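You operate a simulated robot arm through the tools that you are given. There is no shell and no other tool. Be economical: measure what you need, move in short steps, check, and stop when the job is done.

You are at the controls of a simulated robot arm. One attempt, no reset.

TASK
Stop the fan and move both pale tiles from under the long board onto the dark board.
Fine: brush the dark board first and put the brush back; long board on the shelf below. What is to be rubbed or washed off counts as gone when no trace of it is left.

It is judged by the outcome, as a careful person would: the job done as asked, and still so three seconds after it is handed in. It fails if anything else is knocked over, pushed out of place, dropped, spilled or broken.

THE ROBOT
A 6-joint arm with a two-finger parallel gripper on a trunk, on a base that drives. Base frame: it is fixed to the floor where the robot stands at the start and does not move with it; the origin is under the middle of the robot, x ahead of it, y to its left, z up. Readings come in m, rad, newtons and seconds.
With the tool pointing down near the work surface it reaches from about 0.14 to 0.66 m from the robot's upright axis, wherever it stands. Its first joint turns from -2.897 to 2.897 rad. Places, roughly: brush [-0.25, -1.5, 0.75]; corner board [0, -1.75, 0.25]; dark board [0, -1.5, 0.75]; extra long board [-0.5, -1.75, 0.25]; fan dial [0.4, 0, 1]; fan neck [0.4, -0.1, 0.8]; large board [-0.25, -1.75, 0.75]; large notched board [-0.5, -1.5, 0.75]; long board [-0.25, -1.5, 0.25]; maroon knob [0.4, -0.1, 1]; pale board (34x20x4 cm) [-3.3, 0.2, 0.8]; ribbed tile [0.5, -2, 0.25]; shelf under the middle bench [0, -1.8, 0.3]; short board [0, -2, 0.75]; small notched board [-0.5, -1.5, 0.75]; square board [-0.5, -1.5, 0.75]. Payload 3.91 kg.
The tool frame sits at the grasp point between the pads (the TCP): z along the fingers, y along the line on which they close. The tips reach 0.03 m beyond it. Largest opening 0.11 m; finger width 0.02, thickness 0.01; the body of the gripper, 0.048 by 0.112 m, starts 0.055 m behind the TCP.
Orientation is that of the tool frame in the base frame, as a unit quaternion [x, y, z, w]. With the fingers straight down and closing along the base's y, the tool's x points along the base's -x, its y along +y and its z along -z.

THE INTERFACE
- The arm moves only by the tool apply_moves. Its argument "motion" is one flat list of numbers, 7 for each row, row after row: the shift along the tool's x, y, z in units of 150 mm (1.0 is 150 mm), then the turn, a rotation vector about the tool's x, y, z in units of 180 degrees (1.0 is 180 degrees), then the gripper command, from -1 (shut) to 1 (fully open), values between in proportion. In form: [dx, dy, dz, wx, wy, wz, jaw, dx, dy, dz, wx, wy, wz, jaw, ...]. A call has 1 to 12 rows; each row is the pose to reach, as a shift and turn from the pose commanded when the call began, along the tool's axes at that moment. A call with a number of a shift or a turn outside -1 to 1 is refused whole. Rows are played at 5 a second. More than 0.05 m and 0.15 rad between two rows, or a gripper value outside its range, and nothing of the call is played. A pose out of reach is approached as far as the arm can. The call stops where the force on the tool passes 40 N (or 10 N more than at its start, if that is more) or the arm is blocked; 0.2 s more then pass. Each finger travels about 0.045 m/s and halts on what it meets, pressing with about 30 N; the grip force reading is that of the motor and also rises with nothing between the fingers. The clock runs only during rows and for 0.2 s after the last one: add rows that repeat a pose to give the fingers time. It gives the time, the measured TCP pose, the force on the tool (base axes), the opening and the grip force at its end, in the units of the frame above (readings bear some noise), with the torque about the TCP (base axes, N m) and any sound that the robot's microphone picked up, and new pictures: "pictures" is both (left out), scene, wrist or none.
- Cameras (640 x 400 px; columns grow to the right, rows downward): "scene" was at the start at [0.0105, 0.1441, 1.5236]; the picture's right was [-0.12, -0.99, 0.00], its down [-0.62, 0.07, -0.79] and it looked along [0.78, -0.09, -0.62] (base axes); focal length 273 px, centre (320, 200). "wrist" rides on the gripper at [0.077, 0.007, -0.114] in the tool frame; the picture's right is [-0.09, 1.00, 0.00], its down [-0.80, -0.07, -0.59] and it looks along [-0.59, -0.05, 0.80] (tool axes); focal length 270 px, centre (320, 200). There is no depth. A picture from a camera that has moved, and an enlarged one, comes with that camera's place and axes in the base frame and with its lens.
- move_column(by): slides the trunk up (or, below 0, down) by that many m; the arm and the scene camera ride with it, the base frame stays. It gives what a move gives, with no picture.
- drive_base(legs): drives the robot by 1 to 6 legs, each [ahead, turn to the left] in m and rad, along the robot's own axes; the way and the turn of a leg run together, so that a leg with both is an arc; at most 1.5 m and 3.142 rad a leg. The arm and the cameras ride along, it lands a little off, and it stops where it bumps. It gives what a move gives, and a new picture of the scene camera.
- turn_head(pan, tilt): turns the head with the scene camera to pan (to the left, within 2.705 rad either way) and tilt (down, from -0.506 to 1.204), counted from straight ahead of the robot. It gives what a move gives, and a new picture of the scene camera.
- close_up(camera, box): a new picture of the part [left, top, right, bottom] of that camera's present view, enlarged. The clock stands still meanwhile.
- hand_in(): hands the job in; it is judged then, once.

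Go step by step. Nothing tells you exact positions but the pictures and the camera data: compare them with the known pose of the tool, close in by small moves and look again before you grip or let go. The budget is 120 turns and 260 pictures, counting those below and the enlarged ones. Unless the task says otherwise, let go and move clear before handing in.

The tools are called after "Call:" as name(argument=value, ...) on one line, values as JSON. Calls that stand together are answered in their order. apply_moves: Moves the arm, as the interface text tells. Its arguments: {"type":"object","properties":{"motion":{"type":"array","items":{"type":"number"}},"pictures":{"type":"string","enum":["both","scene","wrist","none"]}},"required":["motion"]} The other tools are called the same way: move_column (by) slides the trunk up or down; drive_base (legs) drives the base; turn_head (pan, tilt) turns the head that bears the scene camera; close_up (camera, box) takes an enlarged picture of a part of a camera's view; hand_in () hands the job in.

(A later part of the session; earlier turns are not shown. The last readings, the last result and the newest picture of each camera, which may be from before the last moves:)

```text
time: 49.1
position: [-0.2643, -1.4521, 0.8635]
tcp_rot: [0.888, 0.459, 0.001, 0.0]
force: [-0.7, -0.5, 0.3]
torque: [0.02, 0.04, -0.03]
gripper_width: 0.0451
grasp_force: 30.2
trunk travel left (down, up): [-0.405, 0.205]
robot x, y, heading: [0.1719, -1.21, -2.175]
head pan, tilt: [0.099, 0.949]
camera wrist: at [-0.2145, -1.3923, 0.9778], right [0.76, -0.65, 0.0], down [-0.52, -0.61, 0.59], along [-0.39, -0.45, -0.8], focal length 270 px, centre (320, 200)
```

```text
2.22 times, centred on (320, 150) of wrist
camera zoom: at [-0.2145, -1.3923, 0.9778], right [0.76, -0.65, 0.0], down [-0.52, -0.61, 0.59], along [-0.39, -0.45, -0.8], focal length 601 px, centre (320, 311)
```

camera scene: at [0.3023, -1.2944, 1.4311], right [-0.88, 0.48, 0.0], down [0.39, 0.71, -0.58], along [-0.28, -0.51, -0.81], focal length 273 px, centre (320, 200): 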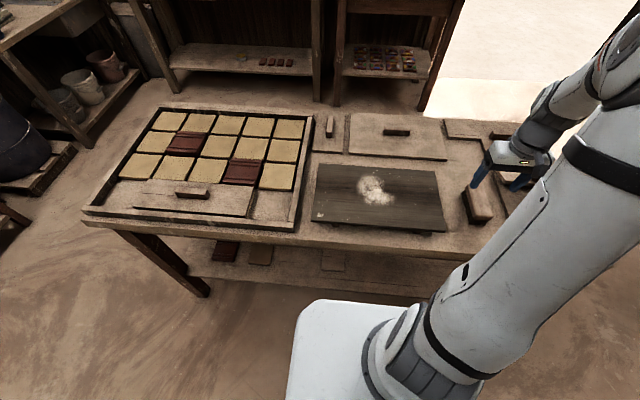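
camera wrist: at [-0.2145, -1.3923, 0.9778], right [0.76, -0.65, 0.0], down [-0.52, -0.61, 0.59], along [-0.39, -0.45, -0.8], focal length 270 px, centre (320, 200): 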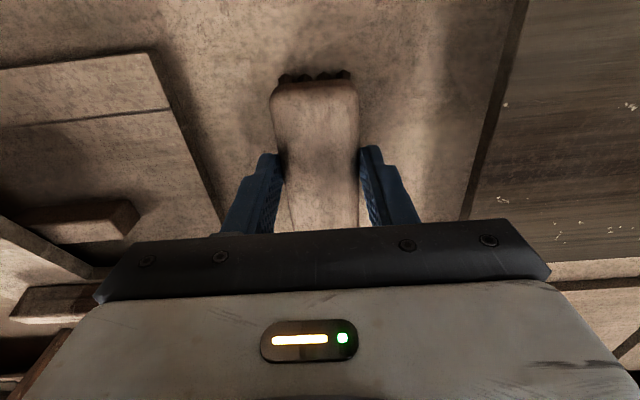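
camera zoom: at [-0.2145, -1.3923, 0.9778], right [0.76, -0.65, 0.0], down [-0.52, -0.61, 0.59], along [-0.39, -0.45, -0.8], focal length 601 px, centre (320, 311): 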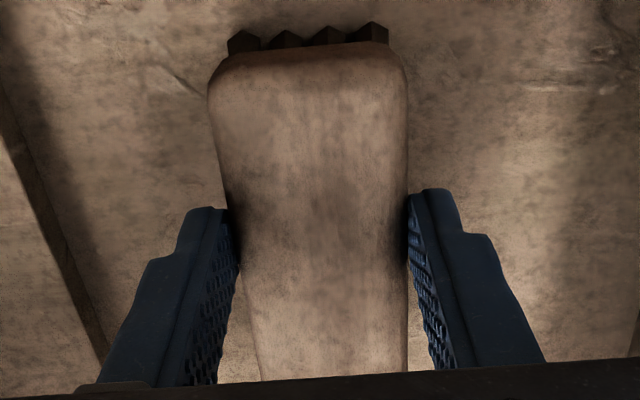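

The tips appear to hold only the top edge of the block. I'll open slightly, lower 1.3 cm and re-grip.

Call:
apply_moves(motion=[0, 0, 0, 0, 0, 0, 0.2, 0, 0, 0, 0, 0, 0, 0.2, 0, 0, 0.05, 0, 0, 0, 0.2, 0, 0, 0.09, 0, 0, 0, 0.2, 0, 0, 0.09, 0, 0, 0, -1, 0, 0, 0.09, 0, 0, 0, -1, 0, 0, 0.09, 0, 0, 0, -1, 0, 0, 0.09, 0, 0, 0, -1], pictures="wrist")

Call:
close_up(camera="scene", box=[455, 175, 505, 215])

```text
time: 50.9
position: [-0.2642, -1.4529, 0.8482]
tcp_rot: [0.888, 0.459, 0.0, 0.0]
force: [-0.2, 0.6, -0.6]
torque: [-0.07, 0.01, 0.03]
gripper_width: 0.0457
grasp_force: 30.1
trunk travel left (down, up): [-0.405, 0.205]
robot x, y, heading: [0.1706, -1.2116, -2.173]
head pan, tilt: [0.099, 0.949]
camera wrist: at [-0.2139, -1.3924, 0.9638], right [0.76, -0.65, 0.0], down [-0.52, -0.61, 0.59], along [-0.38, -0.45, -0.8], focal length 270 px, centre (320, 200)
```

wrist: 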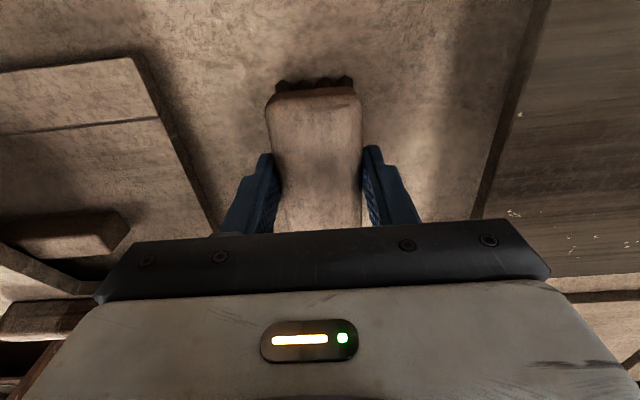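

```text
10.00 times, centred on (480, 195) of scene
camera zoom: at [0.3024, -1.2944, 1.4311], right [-0.88, 0.48, 0.0], down [0.39, 0.71, -0.58], along [-0.28, -0.51, -0.81], focal length 2729 px, centre (-1280, 250)
```

zoom: 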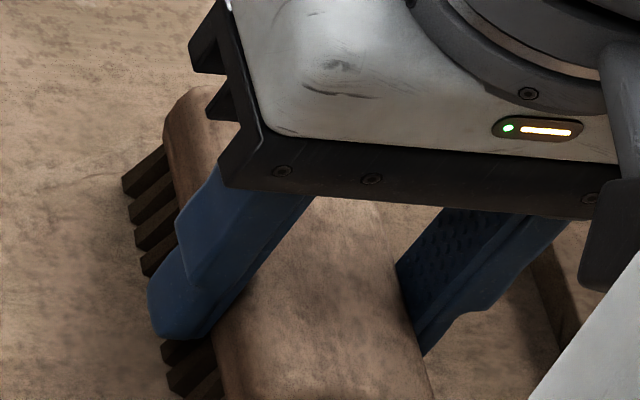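

Now the block is held properly; resting pose of the TCP is (-0.264,-1.453,0.848). Lift 9 cm and look.

Call:
apply_moves(motion=[0, 0, -0.15, 0, 0, 0, -1, 0, 0, -0.35, 0, 0, 0, -1, 0, 0, -0.6, 0, 0, 0, -1, 0, 0, -0.6, 0, 0, 0, -1], pictures="wrist")

Call:
close_up(camera="scene", box=[300, 130, 540, 280])

```text
time: 51.9
position: [-0.2667, -1.4525, 0.9396]
tcp_rot: [0.888, 0.459, 0.0, 0.0]
force: [0.9, -0.2, -1.4]
torque: [0.02, 0.0, -0.01]
gripper_width: 0.0456
grasp_force: 30.1
trunk travel left (down, up): [-0.405, 0.205]
robot x, y, heading: [0.1716, -1.2086, -2.171]
head pan, tilt: [0.099, 0.949]
camera wrist: at [-0.2161, -1.3919, 1.055], right [0.76, -0.65, 0.0], down [-0.52, -0.61, 0.59], along [-0.39, -0.45, -0.8], focal length 270 px, centre (320, 200)
```

wrist: 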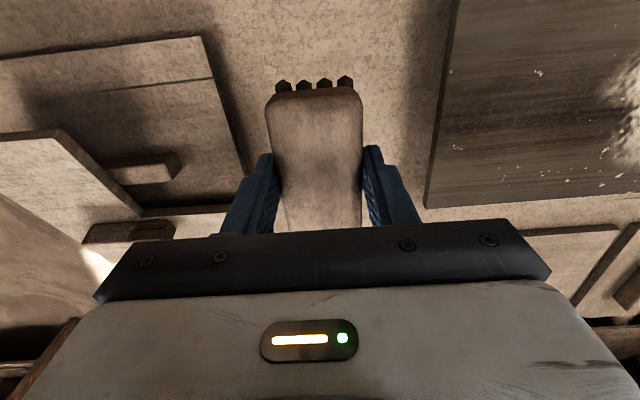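

```text
2.67 times, centred on (420, 205) of scene
camera zoom: at [0.3025, -1.2944, 1.4311], right [-0.88, 0.48, 0.0], down [0.39, 0.71, -0.58], along [-0.28, -0.51, -0.81], focal length 728 px, centre (53, 187)
```

zoom: 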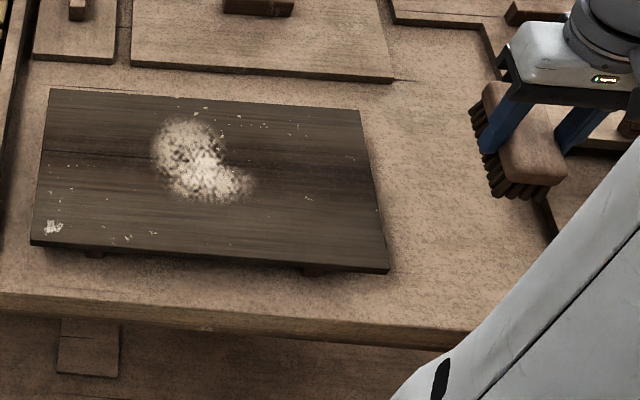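

The brush is held securely. In tool axes the board spans about 34×20 cm to the left; I'll carry the brush to the board's left end near edge.

Call:
apply_moves(motion=[0.09, 0.3, 0, 0, 0, 0, -1, 0.18, 0.6, 0, 0, 0, 0, -1, 0.27, 0.9, 0, 0, 0, 0, -1, 0.27, 0.95, 0, 0, 0, 0, -1], pictures="none")

Call:
apply_moves(motion=[0, 0.3, 0, 0, 0, 0, -1, 0, 0.6, 0, 0, 0, 0, -1, 0, 0.9, 0, 0, 0, 0, -1, 0, 0.95, 0, 0, 0, 0, -1], pictures="none")

Call:
apply_moves(motion=[0, 0.3, 0, 0, 0, 0, -1, 0, 0.6, 0, 0, 0, 0, -1, 0, 0.9, 0, 0, 0, 0, -1, 0, 0.93, 0, 0, 0, 0, -1], pictures="both")

Call:
close_up(camera="scene", box=[260, 110, 460, 250])

```text
time: 52.9
position: [-0.1249, -1.5011, 0.9409]
tcp_rot: [0.888, 0.46, 0.0, 0.0]
force: [0.7, 0.2, -1.2]
torque: [0.01, 0.01, -0.01]
gripper_width: 0.0455
grasp_force: 30.1
trunk travel left (down, up): [-0.405, 0.205]
robot x, y, heading: [0.173, -1.2117, -2.174]
head pan, tilt: [0.099, 0.949]
```

```text
time: 53.9
position: [-0.0093, -1.5873, 0.9397]
tcp_rot: [0.889, 0.459, 0.0, 0.0]
force: [0.4, 0.1, -0.2]
torque: [-0.02, 0.01, 0.0]
gripper_width: 0.0457
grasp_force: 29.9
trunk travel left (down, up): [-0.405, 0.205]
robot x, y, heading: [0.169, -1.2128, -2.169]
head pan, tilt: [0.099, 0.949]
```

```text
time: 54.9
position: [0.1055, -1.6655, 0.938]
tcp_rot: [0.888, 0.459, 0.0, 0.0]
force: [0.2, -0.5, -0.9]
torque: [0.04, 0.01, -0.02]
gripper_width: 0.0456
grasp_force: 30.3
trunk travel left (down, up): [-0.405, 0.205]
robot x, y, heading: [0.1696, -1.209, -2.174]
head pan, tilt: [0.099, 0.949]
camera scene: at [0.3027, -1.2947, 1.4311], right [-0.88, 0.48, 0.0], down [0.39, 0.71, -0.58], along [-0.28, -0.51, -0.81], focal length 273 px, centre (320, 200)
camera wrist: at [0.1555, -1.6056, 1.0543], right [0.76, -0.65, 0.0], down [-0.52, -0.61, 0.59], along [-0.39, -0.45, -0.8], focal length 270 px, centre (320, 200)
```

scene: 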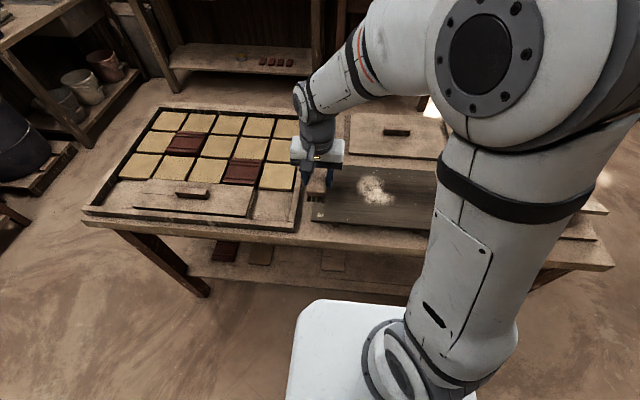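
wrist: 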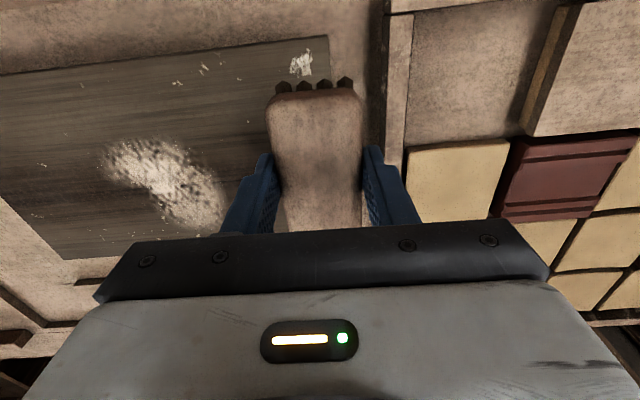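

```text
2.86 times, centred on (360, 180) of scene
camera zoom: at [0.3027, -1.2947, 1.4311], right [-0.88, 0.48, 0.0], down [0.39, 0.71, -0.58], along [-0.28, -0.51, -0.81], focal length 780 px, centre (206, 257)
```

zoom: 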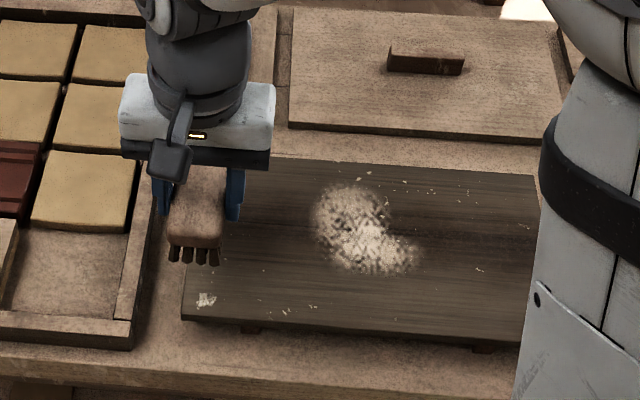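

Brush hangs over the left end; it reaches 3.5 cm toward me and 7.5 cm away from the TCP. I'll shift 2.5 cm nearer and descend gently to the board.

Call:
apply_moves(motion=[0.167, 0, 0, 0, 0, 0, -1, 0.167, 0, 0.15, 0, 0, 0, -1, 0.167, 0, 0.25, 0, 0, 0, -1, 0.167, 0, 0.28, 0, 0, 0, -1, 0.167, 0, 0.31, 0, 0, 0, -1, 0.167, 0, 0.33, 0, 0, 0, -1], pictures="wrist")

Call:
close_up(camera="scene", box=[280, 150, 400, 240])

```text
time: 56.3
position: [0.1197, -1.6452, 0.8891]
tcp_rot: [0.888, 0.46, 0.0, 0.0]
force: [0.6, 0.2, -1.6]
torque: [0.03, 0.01, -0.01]
gripper_width: 0.0459
grasp_force: 29.4
trunk travel left (down, up): [-0.405, 0.205]
robot x, y, heading: [0.172, -1.21, -2.177]
head pan, tilt: [0.099, 0.949]
camera wrist: at [0.1693, -1.5842, 1.0046], right [0.76, -0.65, 0.0], down [-0.52, -0.61, 0.59], along [-0.39, -0.45, -0.8], focal length 270 px, centre (320, 200)
```

wrist: 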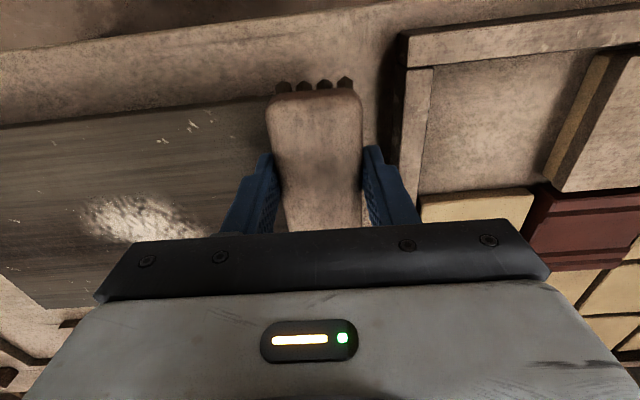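

```text
4.44 times, centred on (340, 195) of scene
camera zoom: at [0.3024, -1.2946, 1.4311], right [-0.88, 0.48, 0.0], down [0.39, 0.71, -0.58], along [-0.28, -0.51, -0.81], focal length 1213 px, centre (231, 222)
```

zoom: 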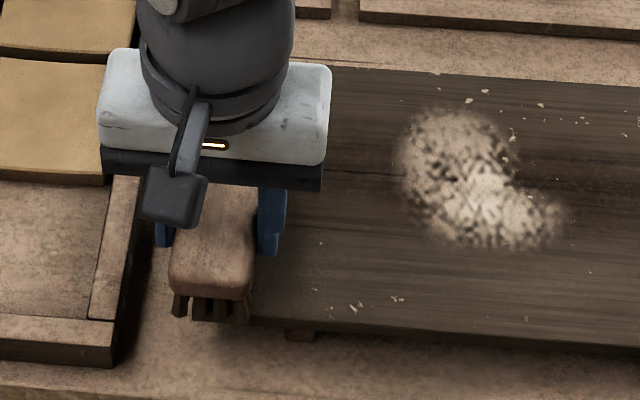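

Just about at the surface, no contact force yet. Descend in 2 mm steps.

Call:
apply_moves(motion=[0, 0, 0.014, 0, 0, 0, -1, 0, 0, 0.028, 0, 0, 0, -1, 0, 0, 0.042, 0, 0, 0, -1], pictures="none")

```text
time: 57.1
position: [0.1194, -1.6435, 0.8838]
tcp_rot: [0.888, 0.459, 0.001, -0.001]
force: [0.0, 0.0, -0.9]
torque: [0.03, 0.02, 0.0]
gripper_width: 0.0456
grasp_force: 29.6
trunk travel left (down, up): [-0.405, 0.205]
robot x, y, heading: [0.1739, -1.2089, -2.174]
head pan, tilt: [0.099, 0.949]
```

Call:
apply_moves(motion=[0, 0, 0.014, 0, 0, 0, -1, 0, 0, 0.028, 0, 0, 0, -1, 0, 0, 0.042, 0, 0, 0, -1], pictures="none")

Call:
close_up(camera="scene", box=[300, 180, 360, 225])

```text
time: 57.9
position: [0.1196, -1.6452, 0.879]
tcp_rot: [0.888, 0.459, -0.001, 0.001]
force: [2.8, -2.3, 27.2]
torque: [0.17, 0.27, -0.02]
gripper_width: 0.0458
grasp_force: 30.5
trunk travel left (down, up): [-0.405, 0.205]
robot x, y, heading: [0.1685, -1.2067, -2.173]
head pan, tilt: [0.099, 0.949]
```

```text
8.89 times, centred on (330, 202) of scene
camera zoom: at [0.3032, -1.2928, 1.4314], right [-0.88, 0.48, 0.0], down [0.39, 0.71, -0.58], along [-0.28, -0.51, -0.81], focal length 2425 px, centre (231, 178)
```

zoom: 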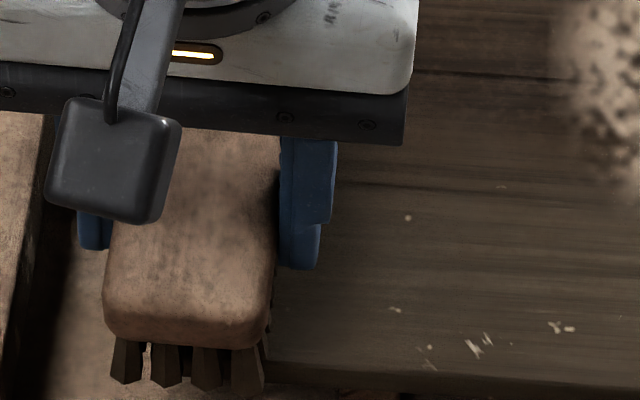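

Contact at TCP z ≈ 0.879 (27 N). I'll ease up about 1 mm and sweep to the right along the near strip.

Call:
apply_moves(motion=[0, 0, -0.008, 0, 0, 0, -1, 0, -0.15, -0.008, 0, 0, 0, -1, 0, -0.3, -0.008, 0, 0, 0, -1, 0, -0.45, -0.008, 0, 0, 0, -1, 0, -0.6, -0.008, 0, 0, 0, -1, 0, -0.75, -0.008, 0, 0, 0, -1, 0, -0.9, -0.008, 0, 0, 0, -1], pictures="scene")

Call:
close_up(camera="scene", box=[280, 140, 440, 240])

```text
time: 59.5
position: [0.0093, -1.5665, 0.8782]
tcp_rot: [0.888, 0.459, -0.001, 0.001]
force: [3.4, -4.0, 27.9]
torque: [-0.18, -0.01, -0.16]
gripper_width: 0.0457
grasp_force: 30.1
trunk travel left (down, up): [-0.405, 0.205]
robot x, y, heading: [0.1715, -1.2107, -2.173]
head pan, tilt: [0.099, 0.949]
camera scene: at [0.3039, -1.2934, 1.4311], right [-0.88, 0.48, 0.0], down [0.39, 0.71, -0.58], along [-0.28, -0.51, -0.81], focal length 273 px, centre (320, 200)
```

scene: 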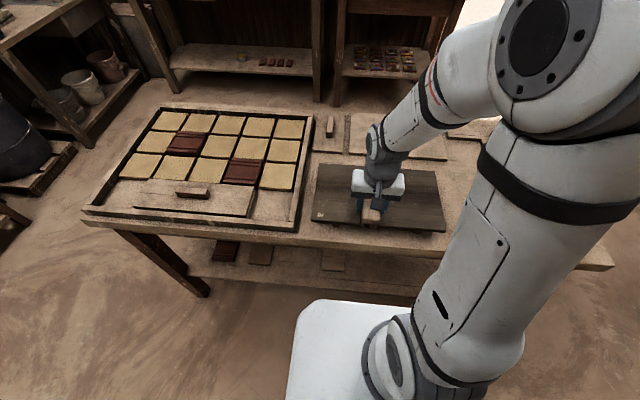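

```text
4.00 times, centred on (360, 190) of scene
camera zoom: at [0.3039, -1.2934, 1.4311], right [-0.88, 0.48, 0.0], down [0.39, 0.71, -0.58], along [-0.28, -0.51, -0.81], focal length 1091 px, centre (160, 240)
```

zoom: 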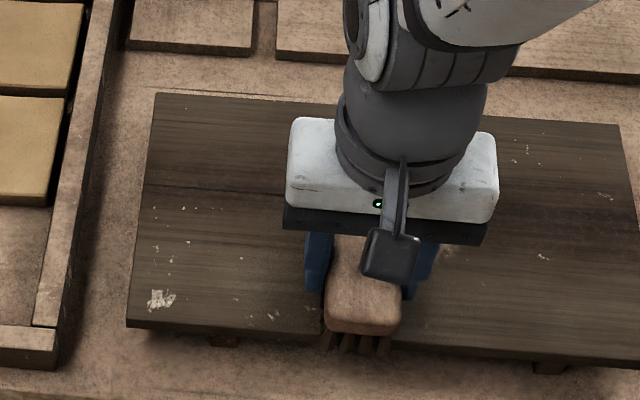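

Still in light contact. The small flecks at left may be part of the board's paint; I'll continue the sweep and then look.

Call:
apply_moves(motion=[0, -0.15, 0, 0, 0, 0, -1, 0, -0.3, 0, 0, 0, 0, -1, 0, -0.45, 0, 0, 0, 0, -1, 0, -0.6, 0, 0, 0, 0, -1, 0, -0.75, 0, 0, 0, 0, -1, 0, -0.9, 0, 0, 0, 0, -1], pictures="none")

Call:
apply_moves(motion=[0, -0.15, 0, 0, 0, 0, -1, 0, -0.3, 0, 0, 0, 0, -1, 0, -0.45, 0, 0, 0, 0, -1, 0, -0.5, -0.1, 0, 0, 0, -1, 0, -0.5, -0.25, 0, 0, 0, -1], pictures="wrist")

Call:
close_up(camera="scene", box=[300, 140, 460, 240])

```text
time: 60.9
position: [-0.0985, -1.4885, 0.877]
tcp_rot: [0.888, 0.46, -0.001, 0.0]
force: [4.8, -3.5, 26.9]
torque: [-0.17, -0.04, -0.13]
gripper_width: 0.0457
grasp_force: 30.1
trunk travel left (down, up): [-0.405, 0.205]
robot x, y, heading: [0.1726, -1.2131, -2.174]
head pan, tilt: [0.099, 0.949]
```

```text
time: 62.1
position: [-0.1624, -1.4452, 0.915]
tcp_rot: [0.888, 0.459, 0.0, 0.0]
force: [-0.9, 0.2, -1.0]
torque: [0.01, -0.03, -0.02]
gripper_width: 0.0459
grasp_force: 30.1
trunk travel left (down, up): [-0.405, 0.205]
robot x, y, heading: [0.1707, -1.2088, -2.174]
head pan, tilt: [0.099, 0.949]
camera wrist: at [-0.1119, -1.3851, 1.0298], right [0.76, -0.65, 0.0], down [-0.52, -0.61, 0.59], along [-0.38, -0.45, -0.8], focal length 270 px, centre (320, 200)
```

wrist: 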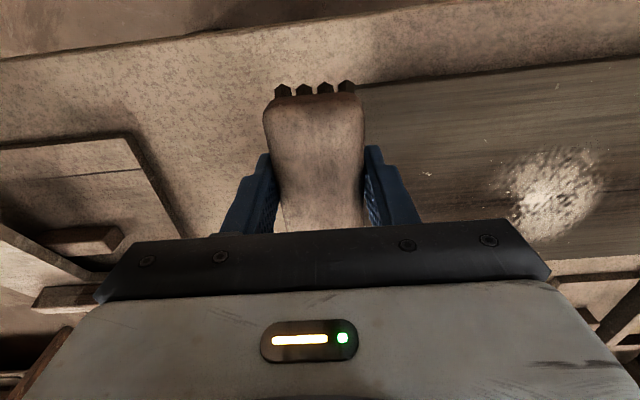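

```text
4.00 times, centred on (380, 190) of scene
camera zoom: at [0.3026, -1.2943, 1.431], right [-0.88, 0.48, 0.0], down [0.39, 0.71, -0.58], along [-0.28, -0.51, -0.81], focal length 1091 px, centre (80, 240)
```

zoom: 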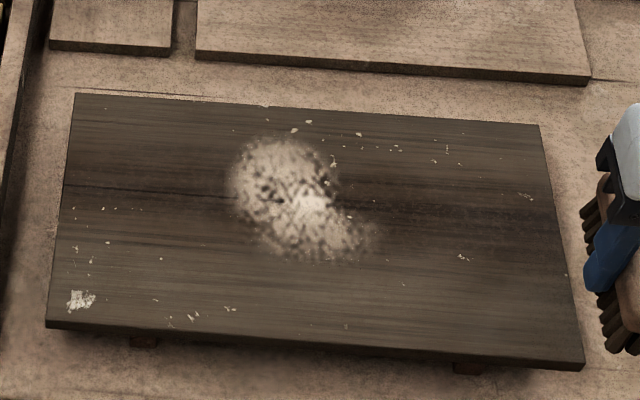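

The flecks didn't change (they're paint in the board), but the dust patch remains, centred about u=-1.368. I'll put the brush onto it and scrub.

Call:
apply_moves(motion=[-0.22, 0.25, 0, 0, 0, 0, -1, -0.437, 0.5, 0, 0, 0, 0, -1, -0.437, 0.66, 0.1, 0, 0, 0, -1, -0.437, 0.66, 0.2, 0, 0, 0, -1, -0.437, 0.66, 0.235, 0, 0, 0, -1, -0.437, 0.66, 0.25, 0, 0, 0, -1], pictures="none")

Call:
apply_moves(motion=[0, 0.2, 0, 0, 0, 0, -1, 0, 0.4, 0, 0, 0, 0, -1, 0, 0.6, 0, 0, 0, 0, -1, 0, 0.8, 0, 0, 0, 0, -1, 0, 1, 0, 0, 0, 0, -1, 0, 0.8, 0, 0, 0, 0, -1, 0, 0.6, 0, 0, 0, 0, -1, 0, 0.4, 0, 0, 0, 0, -1, 0, 0.2, 0, 0, 0, 0, -1, 0, 0, 0, 0, 0, 0, -1, 0, -0.3, 0, 0, 0, 0, -1, 0, -0.3, 0, 0, 0, 0, -1], pictures="scene")

Call:
close_up(camera="scene", box=[300, 140, 460, 240])

```text
time: 63.5
position: [-0.1176, -1.5575, 0.8783]
tcp_rot: [0.888, 0.46, 0.0, 0.0]
force: [0.6, 0.4, -1.1]
torque: [0.04, 0.01, -0.03]
gripper_width: 0.0456
grasp_force: 29.9
trunk travel left (down, up): [-0.405, 0.205]
robot x, y, heading: [0.1734, -1.2088, -2.176]
head pan, tilt: [0.099, 0.949]
```

```text
time: 66.1
position: [-0.158, -1.5295, 0.8787]
tcp_rot: [0.888, 0.459, -0.001, 0.0]
force: [-0.4, -0.1, -1.0]
torque: [-0.02, -0.02, 0.0]
gripper_width: 0.0456
grasp_force: 29.9
trunk travel left (down, up): [-0.405, 0.205]
robot x, y, heading: [0.1758, -1.2093, -2.173]
head pan, tilt: [0.099, 0.949]
camera scene: at [0.302, -1.2942, 1.4312], right [-0.88, 0.48, 0.0], down [0.39, 0.71, -0.58], along [-0.28, -0.51, -0.81], focal length 273 px, centre (320, 200)
```

scene: 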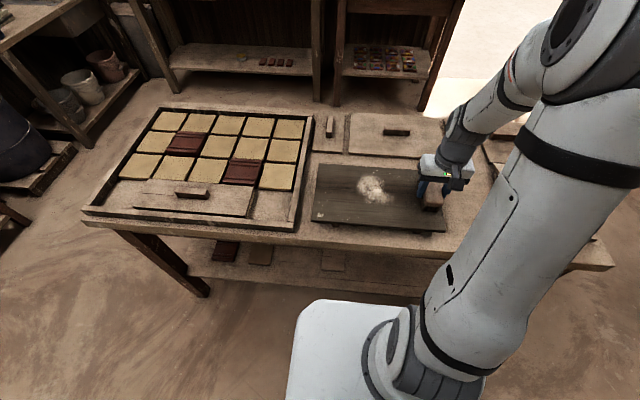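

```text
4.00 times, centred on (380, 190) of scene
camera zoom: at [0.302, -1.2942, 1.4312], right [-0.88, 0.48, 0.0], down [0.39, 0.71, -0.58], along [-0.28, -0.51, -0.81], focal length 1091 px, centre (80, 240)
```

zoom: 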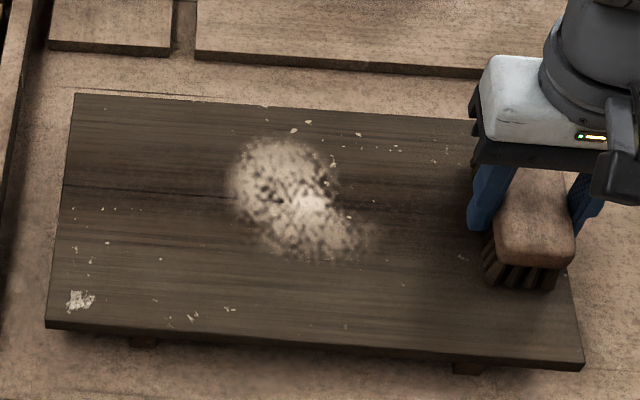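

No contact that time. Lower in small steps until a light force.

Call:
apply_moves(motion=[0, 0, 0.01, 0, 0, 0, -1, 0, 0, 0.02, 0, 0, 0, -1], pictures="none")

Call:
apply_moves(motion=[0, 0, 0.01, 0, 0, 0, -1, 0, 0, 0.02, 0, 0, 0, -1], pictures="none")

```text
time: 66.7
position: [-0.1564, -1.5314, 0.8775]
tcp_rot: [0.888, 0.459, -0.001, 0.0]
force: [-0.7, -0.1, 7.2]
torque: [0.32, 0.02, 0.05]
gripper_width: 0.0456
grasp_force: 30.1
trunk travel left (down, up): [-0.405, 0.205]
robot x, y, heading: [0.1713, -1.2124, -2.174]
head pan, tilt: [0.099, 0.949]
```

```text
time: 67.3
position: [-0.1565, -1.5301, 0.8735]
tcp_rot: [0.888, 0.46, -0.002, 0.001]
force: [-3.2, 1.8, 28.3]
torque: [-0.03, 0.0, -0.07]
gripper_width: 0.0459
grasp_force: 30.1
trunk travel left (down, up): [-0.405, 0.205]
robot x, y, heading: [0.1726, -1.2135, -2.174]
head pan, tilt: [0.099, 0.949]
```

Now pressing at about 28 N. Scrub across the patch.

Call:
apply_moves(motion=[0, 0.2, 0, 0, 0, 0, -1, 0, 0.4, 0, 0, 0, 0, -1, 0, 0.6, 0, 0, 0, 0, -1, 0, 0.8, 0, 0, 0, 0, -1, 0, 1, 0, 0, 0, 0, -1], pictures="none")

Call:
apply_moves(motion=[0, 0.2, 0, 0, 0, 0, -1, 0, 0.4, 0, 0, 0, 0, -1, 0, 0.55, 0, 0, 0, 0, -1, 0, 0.3, 0, 0, 0, 0, -1, 0, 0.1, 0, 0, 0, 0, -1, 0, -0.1, 0, 0, 0, 0, -1, 0, -0.3, 0, 0, 0, 0, -1, 0, -0.5, 0, 0, 0, 0, -1, 0, -0.7, 0, 0, 0, 0, -1, 0, -0.9, 0, 0, 0, 0, -1], pictures="none")

Call:
close_up(camera="scene", box=[300, 140, 460, 240])

```text
time: 68.5
position: [-0.0339, -1.6177, 0.8731]
tcp_rot: [0.888, 0.459, 0.0, -0.001]
force: [-0.4, 1.0, 14.5]
torque: [-0.4, 0.16, 0.0]
gripper_width: 0.0456
grasp_force: 30.4
trunk travel left (down, up): [-0.405, 0.205]
robot x, y, heading: [0.1725, -1.2118, -2.173]
head pan, tilt: [0.099, 0.949]
```

```text
time: 70.7
position: [-0.1459, -1.5406, 0.8721]
tcp_rot: [0.888, 0.459, -0.001, 0.0]
force: [3.0, -2.3, 20.7]
torque: [0.24, -0.39, -0.23]
gripper_width: 0.0456
grasp_force: 29.8
trunk travel left (down, up): [-0.405, 0.205]
robot x, y, heading: [0.169, -1.2116, -2.176]
head pan, tilt: [0.099, 0.949]
```

```text
4.00 times, centred on (380, 190) of scene
camera zoom: at [0.304, -1.2938, 1.4313], right [-0.88, 0.48, 0.0], down [0.39, 0.71, -0.58], along [-0.28, -0.51, -0.81], focal length 1091 px, centre (80, 240)
```

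zoom: 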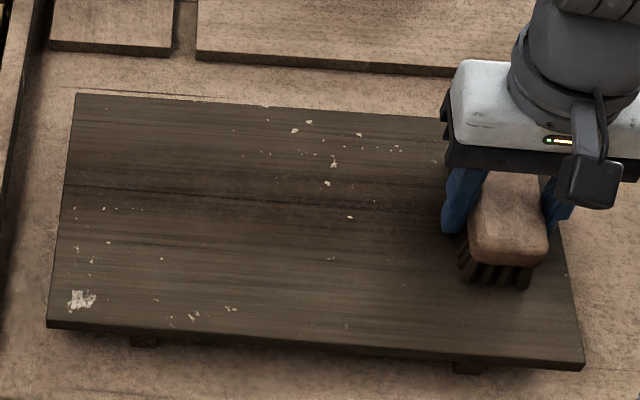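

The dust patch is gone; only paint flecks remain. One more pass a little farther back to be sure of the edge.

Call:
apply_moves(motion=[-0.1, 0.1, 0, 0, 0, 0, -1, -0.23, 0.25, 0, 0, 0, 0, -1, -0.23, 0.45, 0, 0, 0, 0, -1, -0.23, 0.65, 0, 0, 0, 0, -1, -0.23, 0.85, 0, 0, 0, 0, -1, -0.23, 1, 0, 0, 0, 0, -1], pictures="none")

Call:
apply_moves(motion=[0, 0.2, 0, 0, 0, 0, -1, 0, 0.4, 0, 0, 0, 0, -1, 0.1, 0.2, 0, 0, 0, 0, -1, 0.2, 0, 0, 0, 0, 0, -1, 0.35, -0.2, 0, 0, 0, 0, -1, 0.4, -0.4, 0, 0, 0, 0, -1, 0.4, -0.6, 0, 0, 0, 0, -1, 0.4, -0.8, 0, 0, 0, 0, -1, 0.4, -1, 0, 0, 0, 0, -1, 0.4, -1, -0.15, 0, 0, 0, -1, 0.4, -1, -0.4, 0, 0, 0, -1], pictures="none")

Call:
close_up(camera="scene", box=[300, 140, 460, 240])

```text
time: 72.1
position: [-0.0414, -1.6512, 0.874]
tcp_rot: [0.888, 0.459, 0.0, 0.002]
force: [-4.7, 3.4, 24.9]
torque: [-0.13, 0.2, 0.04]
gripper_width: 0.0456
grasp_force: 30.0
trunk travel left (down, up): [-0.405, 0.205]
robot x, y, heading: [0.1716, -1.2101, -2.17]
head pan, tilt: [0.099, 0.949]
```

```text
time: 74.5
position: [-0.1297, -1.5185, 0.9304]
tcp_rot: [0.888, 0.46, 0.0, 0.0]
force: [-0.1, -0.4, -0.6]
torque: [0.01, -0.01, -0.01]
gripper_width: 0.0457
grasp_force: 30.1
trunk travel left (down, up): [-0.405, 0.205]
robot x, y, heading: [0.1724, -1.2135, -2.174]
head pan, tilt: [0.099, 0.949]
```

```text
4.00 times, centred on (380, 190) of scene
camera zoom: at [0.3027, -1.2943, 1.431], right [-0.88, 0.48, 0.0], down [0.39, 0.71, -0.58], along [-0.28, -0.51, -0.81], focal length 1091 px, centre (80, 240)
```

zoom: 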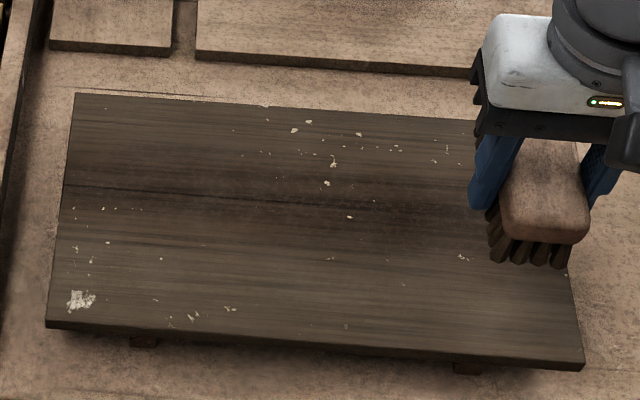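

The board is clean and unmoved. Taking the brush back to its resting place.

Call:
apply_moves(motion=[-0.05, -0.3, 0, 0, 0, 0, -1, -0.1, -0.6, 0, 0, 0, 0, -1, -0.16, -0.9, 0, 0, 0, 0, -1, -0.16, -0.985, 0.1, 0, 0, 0, -1, -0.16, -0.985, 0.3, 0, 0, 0, -1, -0.16, -0.985, 0.42, 0, 0, 0, -1, -0.16, -0.985, 0.42, 0, 0, 0, -1], pictures="none")

Call:
close_up(camera="scene", box=[420, 150, 540, 240])

```text
time: 76.1
position: [-0.2648, -1.4517, 0.8705]
tcp_rot: [0.888, 0.459, 0.0, 0.0]
force: [0.2, 0.5, -1.1]
torque: [-0.02, -0.02, -0.01]
gripper_width: 0.0457
grasp_force: 30.1
trunk travel left (down, up): [-0.405, 0.205]
robot x, y, heading: [0.1689, -1.2128, -2.174]
head pan, tilt: [0.099, 0.949]
```

```text
4.44 times, centred on (480, 195) of scene
camera zoom: at [0.3022, -1.2944, 1.4311], right [-0.88, 0.48, 0.0], down [0.39, 0.71, -0.58], along [-0.28, -0.51, -0.81], focal length 1213 px, centre (-391, 222)
```

zoom: 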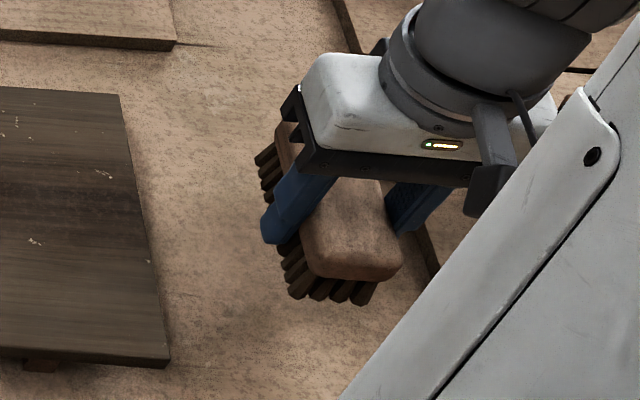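

Call:
apply_moves(motion=[0, 0, 0.08, 0, 0, 0, -1, 0, 0, 0.12, 0, 0, 0, -1, 0, 0, 0.14, 0, 0, 0, -1, 0, 0, 0.15, 0, 0, 0, -1], pictures="none")

```text
time: 77.1
position: [-0.2632, -1.4519, 0.8474]
tcp_rot: [0.888, 0.46, 0.0, 0.0]
force: [-0.2, -0.4, -1.2]
torque: [0.03, 0.0, 0.01]
gripper_width: 0.0456
grasp_force: 30.3
trunk travel left (down, up): [-0.405, 0.205]
robot x, y, heading: [0.173, -1.2111, -2.171]
head pan, tilt: [0.099, 0.949]
```

No contact yet; lower in 1 mm steps.

Call:
apply_moves(motion=[0, 0, 0.008, 0, 0, 0, -1, 0, 0, 0.016, 0, 0, 0, -1], pictures="none")

Call:
close_up(camera="scene", box=[450, 170, 510, 220])

```text
time: 77.7
position: [-0.2641, -1.4515, 0.8442]
tcp_rot: [0.888, 0.46, 0.0, 0.0]
force: [-0.4, -0.6, -0.6]
torque: [-0.01, -0.01, 0.0]
gripper_width: 0.0455
grasp_force: 30.3
trunk travel left (down, up): [-0.405, 0.205]
robot x, y, heading: [0.1695, -1.2087, -2.175]
head pan, tilt: [0.099, 0.949]
```

```text
8.00 times, centred on (480, 195) of scene
camera zoom: at [0.3023, -1.2945, 1.4311], right [-0.88, 0.48, 0.0], down [0.39, 0.71, -0.58], along [-0.28, -0.51, -0.81], focal length 2183 px, centre (-960, 240)
```

zoom: 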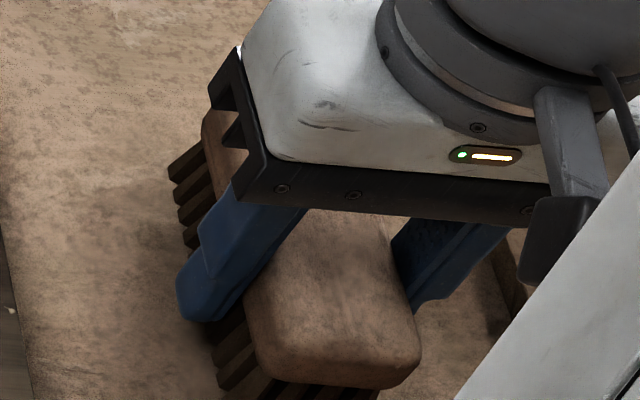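

Call:
apply_moves(motion=[0, 0, 0.008, 0, 0, 0, -1, 0, 0, 0.016, 0, 0, 0, -1], pictures="none")

Call:
apply_moves(motion=[0, 0, 0.008, 0, 0, 0, -1, 0, 0, 0.014, 0, 0, 0, -1], pictures="none")

```text
time: 78.3
position: [-0.2636, -1.4521, 0.8415]
tcp_rot: [0.888, 0.459, 0.0, 0.0]
force: [-0.5, -0.4, -0.7]
torque: [0.03, -0.07, -0.05]
gripper_width: 0.0458
grasp_force: 30.2
trunk travel left (down, up): [-0.405, 0.205]
robot x, y, heading: [0.1709, -1.2072, -2.175]
head pan, tilt: [0.099, 0.949]
```

```text
time: 78.9
position: [-0.2629, -1.4519, 0.8403]
tcp_rot: [0.888, 0.46, 0.0, 0.0]
force: [-0.3, -0.1, -2.1]
torque: [-0.01, -0.03, 0.01]
gripper_width: 0.0456
grasp_force: 30.1
trunk travel left (down, up): [-0.405, 0.205]
robot x, y, heading: [0.1704, -1.2067, -2.176]
head pan, tilt: [0.099, 0.949]
```

Call:
apply_moves(motion=[0, 0, 0.007, 0, 0, 0, -1, 0, 0, 0.014, 0, 0, 0, -1], pictures="wrist")

Call:
close_up(camera="scene", box=[450, 170, 510, 220])

```text
time: 79.5
position: [-0.2643, -1.452, 0.8369]
tcp_rot: [0.888, 0.459, 0.0, 0.0]
force: [-1.4, 0.1, -1.7]
torque: [0.01, -0.02, -0.05]
gripper_width: 0.0456
grasp_force: 30.1
trunk travel left (down, up): [-0.405, 0.205]
robot x, y, heading: [0.1706, -1.2103, -2.175]
head pan, tilt: [0.099, 0.949]
camera wrist: at [-0.2131, -1.3909, 0.9528], right [0.76, -0.65, 0.0], down [-0.52, -0.61, 0.59], along [-0.38, -0.45, -0.8], focal length 270 px, centre (320, 200)
```

wrist: 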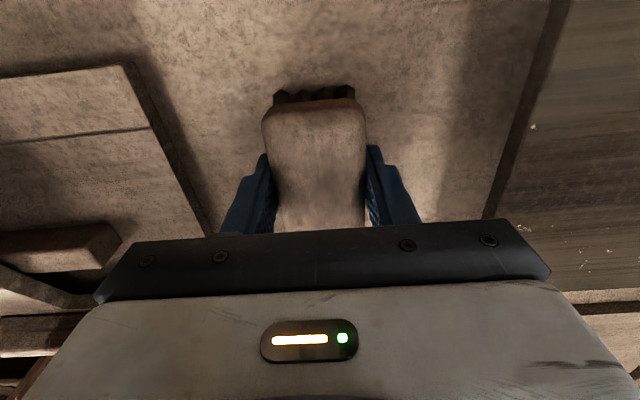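

```text
8.00 times, centred on (480, 195) of scene
camera zoom: at [0.3023, -1.2945, 1.4311], right [-0.88, 0.48, 0.0], down [0.39, 0.71, -0.58], along [-0.28, -0.51, -0.81], focal length 2183 px, centre (-960, 240)
```

zoom: 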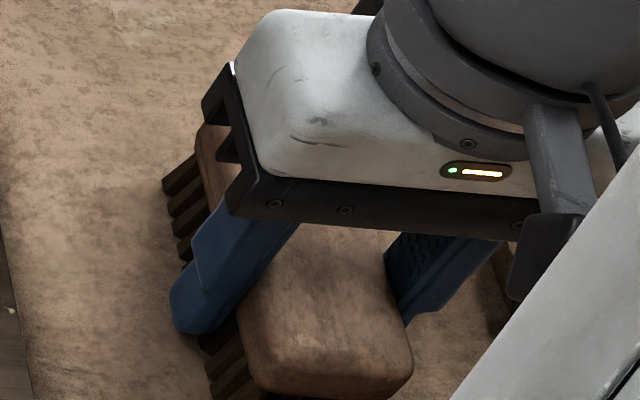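

Call:
apply_moves(motion=[0, 0, 0.007, 0, 0, 0, -1, 0, 0, 0.014, 0, 0, 0, -1], pictures="none")

Call:
close_up(camera="scene", box=[420, 150, 540, 240])

```text
time: 80.1
position: [-0.2619, -1.4526, 0.8371]
tcp_rot: [0.888, 0.459, -0.001, 0.0]
force: [-0.2, 1.9, 16.2]
torque: [0.55, -0.42, 0.03]
gripper_width: 0.0455
grasp_force: 29.9
trunk travel left (down, up): [-0.405, 0.205]
robot x, y, heading: [0.169, -1.2097, -2.177]
head pan, tilt: [0.099, 0.949]
```

```text
4.44 times, centred on (480, 195) of scene
camera zoom: at [0.3034, -1.2937, 1.4314], right [-0.88, 0.48, 0.0], down [0.39, 0.71, -0.58], along [-0.28, -0.51, -0.81], focal length 1213 px, centre (-391, 222)
```

zoom: 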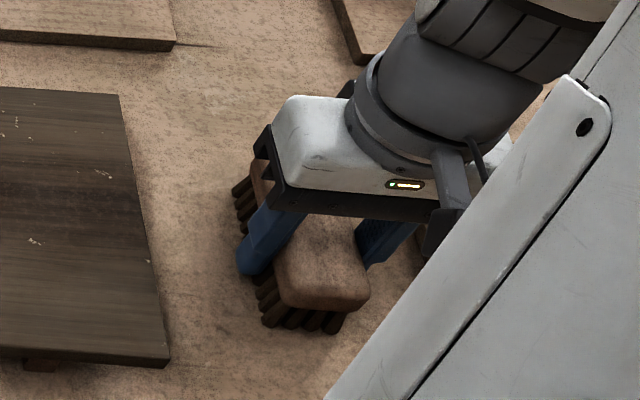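

Contact (16 N), and the brush is where it was. Open and rise.

Call:
apply_moves(motion=[0, 0, -0.005, 0, 0, 0, 0.1, 0, 0, -0.005, 0, 0, 0, 0.3, 0, 0, -0.005, 0, 0, 0, 0.3, 0, 0, -0.2, 0, 0, 0, 0.3, 0, 0, -0.5, 0, 0, 0, 0.3, 0, 0, -0.8, 0, 0, 0, 0.3, 0, 0, -1, 0, 0, 0, 0.3], pictures="wrist")

Call:
close_up(camera="scene", box=[300, 130, 540, 280])

```text
time: 81.7
position: [-0.2613, -1.4527, 0.9859]
tcp_rot: [0.888, 0.459, 0.0, 0.0]
force: [0.6, 0.2, 0.7]
torque: [0.0, 0.0, -0.01]
gripper_width: 0.0716
grasp_force: 0.0
trunk travel left (down, up): [-0.405, 0.205]
robot x, y, heading: [0.1712, -1.2118, -2.174]
head pan, tilt: [0.099, 0.949]
camera wrist: at [-0.2111, -1.392, 1.1012], right [0.76, -0.65, 0.0], down [-0.52, -0.61, 0.59], along [-0.38, -0.45, -0.8], focal length 270 px, centre (320, 200)
```

wrist: 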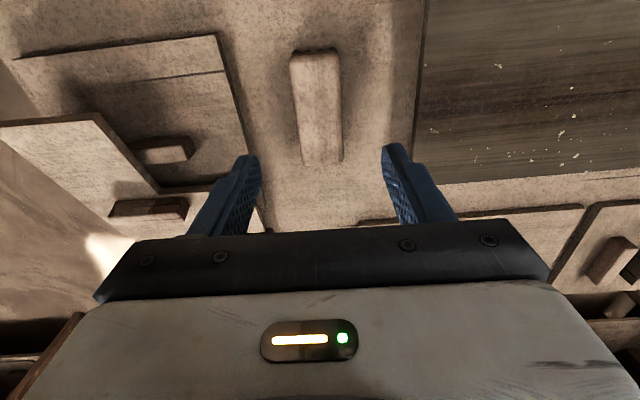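

```text
2.67 times, centred on (420, 205) of scene
camera zoom: at [0.3026, -1.2943, 1.4311], right [-0.88, 0.48, 0.0], down [0.39, 0.71, -0.58], along [-0.28, -0.51, -0.81], focal length 728 px, centre (53, 187)
```

zoom: 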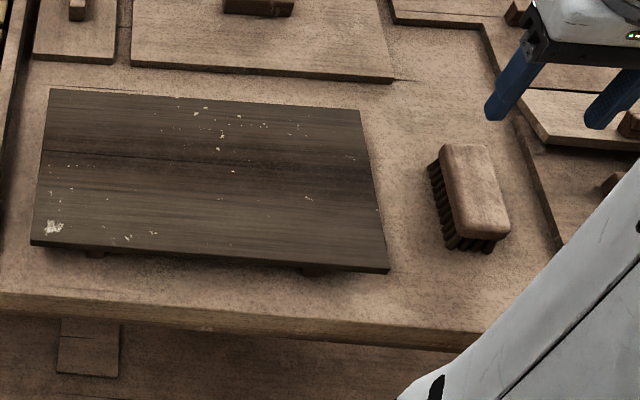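

The brush is back in place and the board is clean. Now back off and lower the trunk to look at the shelf.

Call:
drive_base(legs=[[-0.45, 0]])

Call:
move_column(by=-0.38)

Call:
turn_head(pan=0.1, tilt=0.6)

Call:
close_up(camera="scene", box=[160, 160, 560, 330])

```text
time: 84.4
position: [-0.0057, -1.0793, 0.9863]
tcp_rot: [0.89, 0.457, 0.0, 0.0]
force: [0.4, 0.2, 0.0]
torque: [0.0, 0.02, 0.0]
gripper_width: 0.0717
grasp_force: 0.1
trunk travel left (down, up): [-0.405, 0.205]
robot x, y, heading: [0.4277, -0.8351, -2.182]
head pan, tilt: [0.099, 0.949]
camera scene: at [0.5588, -0.9226, 1.4311], right [-0.87, 0.49, 0.0], down [0.4, 0.71, -0.58], along [-0.28, -0.51, -0.81], focal length 273 px, centre (320, 200)
```

scene: 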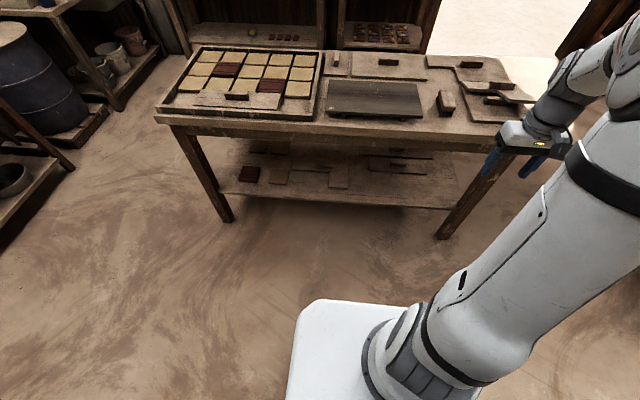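

```text
time: 88.1
position: [-0.0058, -1.078, 0.6058]
tcp_rot: [0.89, 0.457, 0.0, 0.0]
force: [0.0, -0.1, -1.0]
torque: [-0.04, 0.01, 0.01]
gripper_width: 0.0718
grasp_force: 0.3
trunk travel left (down, up): [-0.025, 0.585]
robot x, y, heading: [0.4299, -0.8397, -2.177]
head pan, tilt: [0.099, 0.949]
```

```text
time: 88.9
position: [-0.0055, -1.0796, 0.6061]
tcp_rot: [0.89, 0.457, 0.0, 0.0]
force: [-0.1, 0.1, 0.6]
torque: [-0.02, 0.0, 0.0]
gripper_width: 0.0716
grasp_force: 0.0
trunk travel left (down, up): [-0.025, 0.585]
robot x, y, heading: [0.4285, -0.836, -2.18]
head pan, tilt: [0.099, 0.6]
camera scene: at [0.5511, -0.9364, 1.0795], right [-0.87, 0.49, 0.0], down [0.28, 0.49, -0.82], along [-0.4, -0.72, -0.57], focal length 273 px, centre (320, 200)
```

scene: 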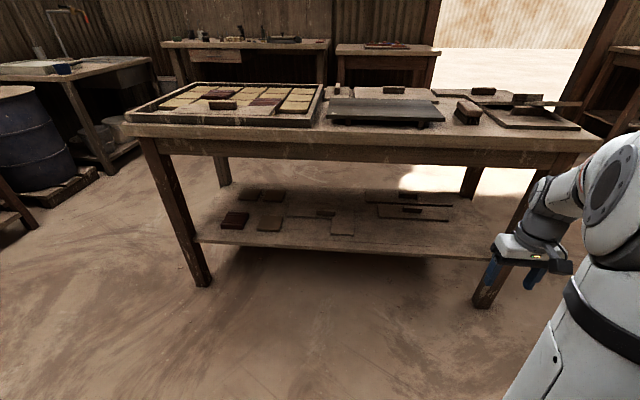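

```text
1.60 times, centred on (360, 245) of scene
camera zoom: at [0.5511, -0.9364, 1.0795], right [-0.87, 0.49, 0.0], down [0.28, 0.49, -0.82], along [-0.4, -0.72, -0.57], focal length 437 px, centre (256, 128)
```

zoom: 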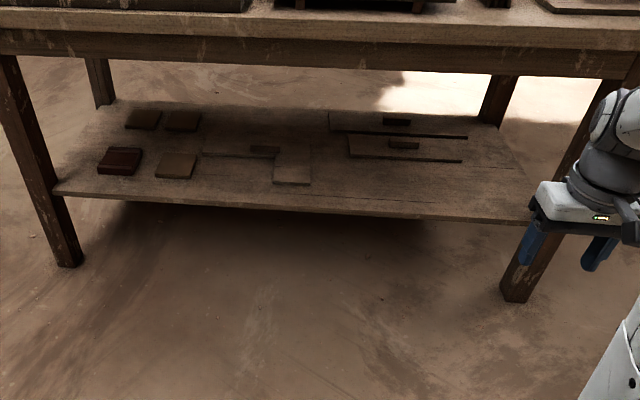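

Call:
close_up(camera="scene", box=[200, 180, 340, 250])

Call:
close_up(camera="scene", box=[330, 180, 470, 250])

```text
4.57 times, centred on (270, 215) of scene
camera zoom: at [0.5511, -0.9364, 1.0795], right [-0.87, 0.49, 0.0], down [0.28, 0.49, -0.82], along [-0.4, -0.72, -0.57], focal length 1247 px, centre (549, 131)
```

zoom: 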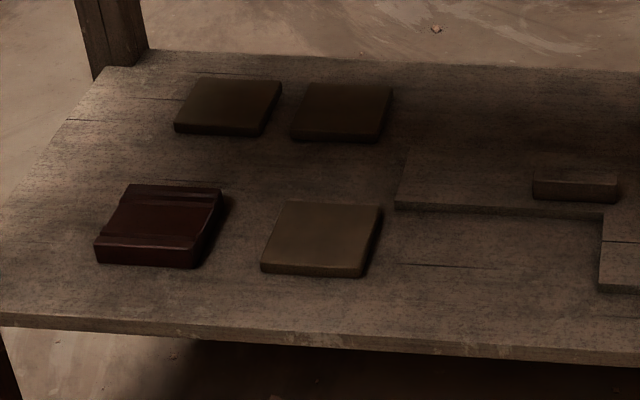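

```text
4.57 times, centred on (400, 215) of scene
camera zoom: at [0.5511, -0.9364, 1.0795], right [-0.87, 0.49, 0.0], down [0.28, 0.49, -0.82], along [-0.4, -0.72, -0.57], focal length 1247 px, centre (-46, 131)
```

zoom: 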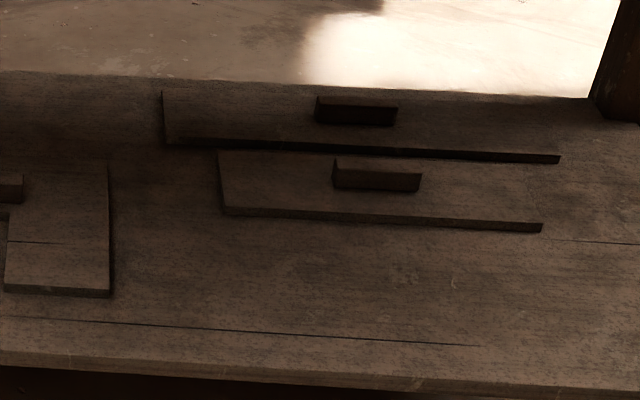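

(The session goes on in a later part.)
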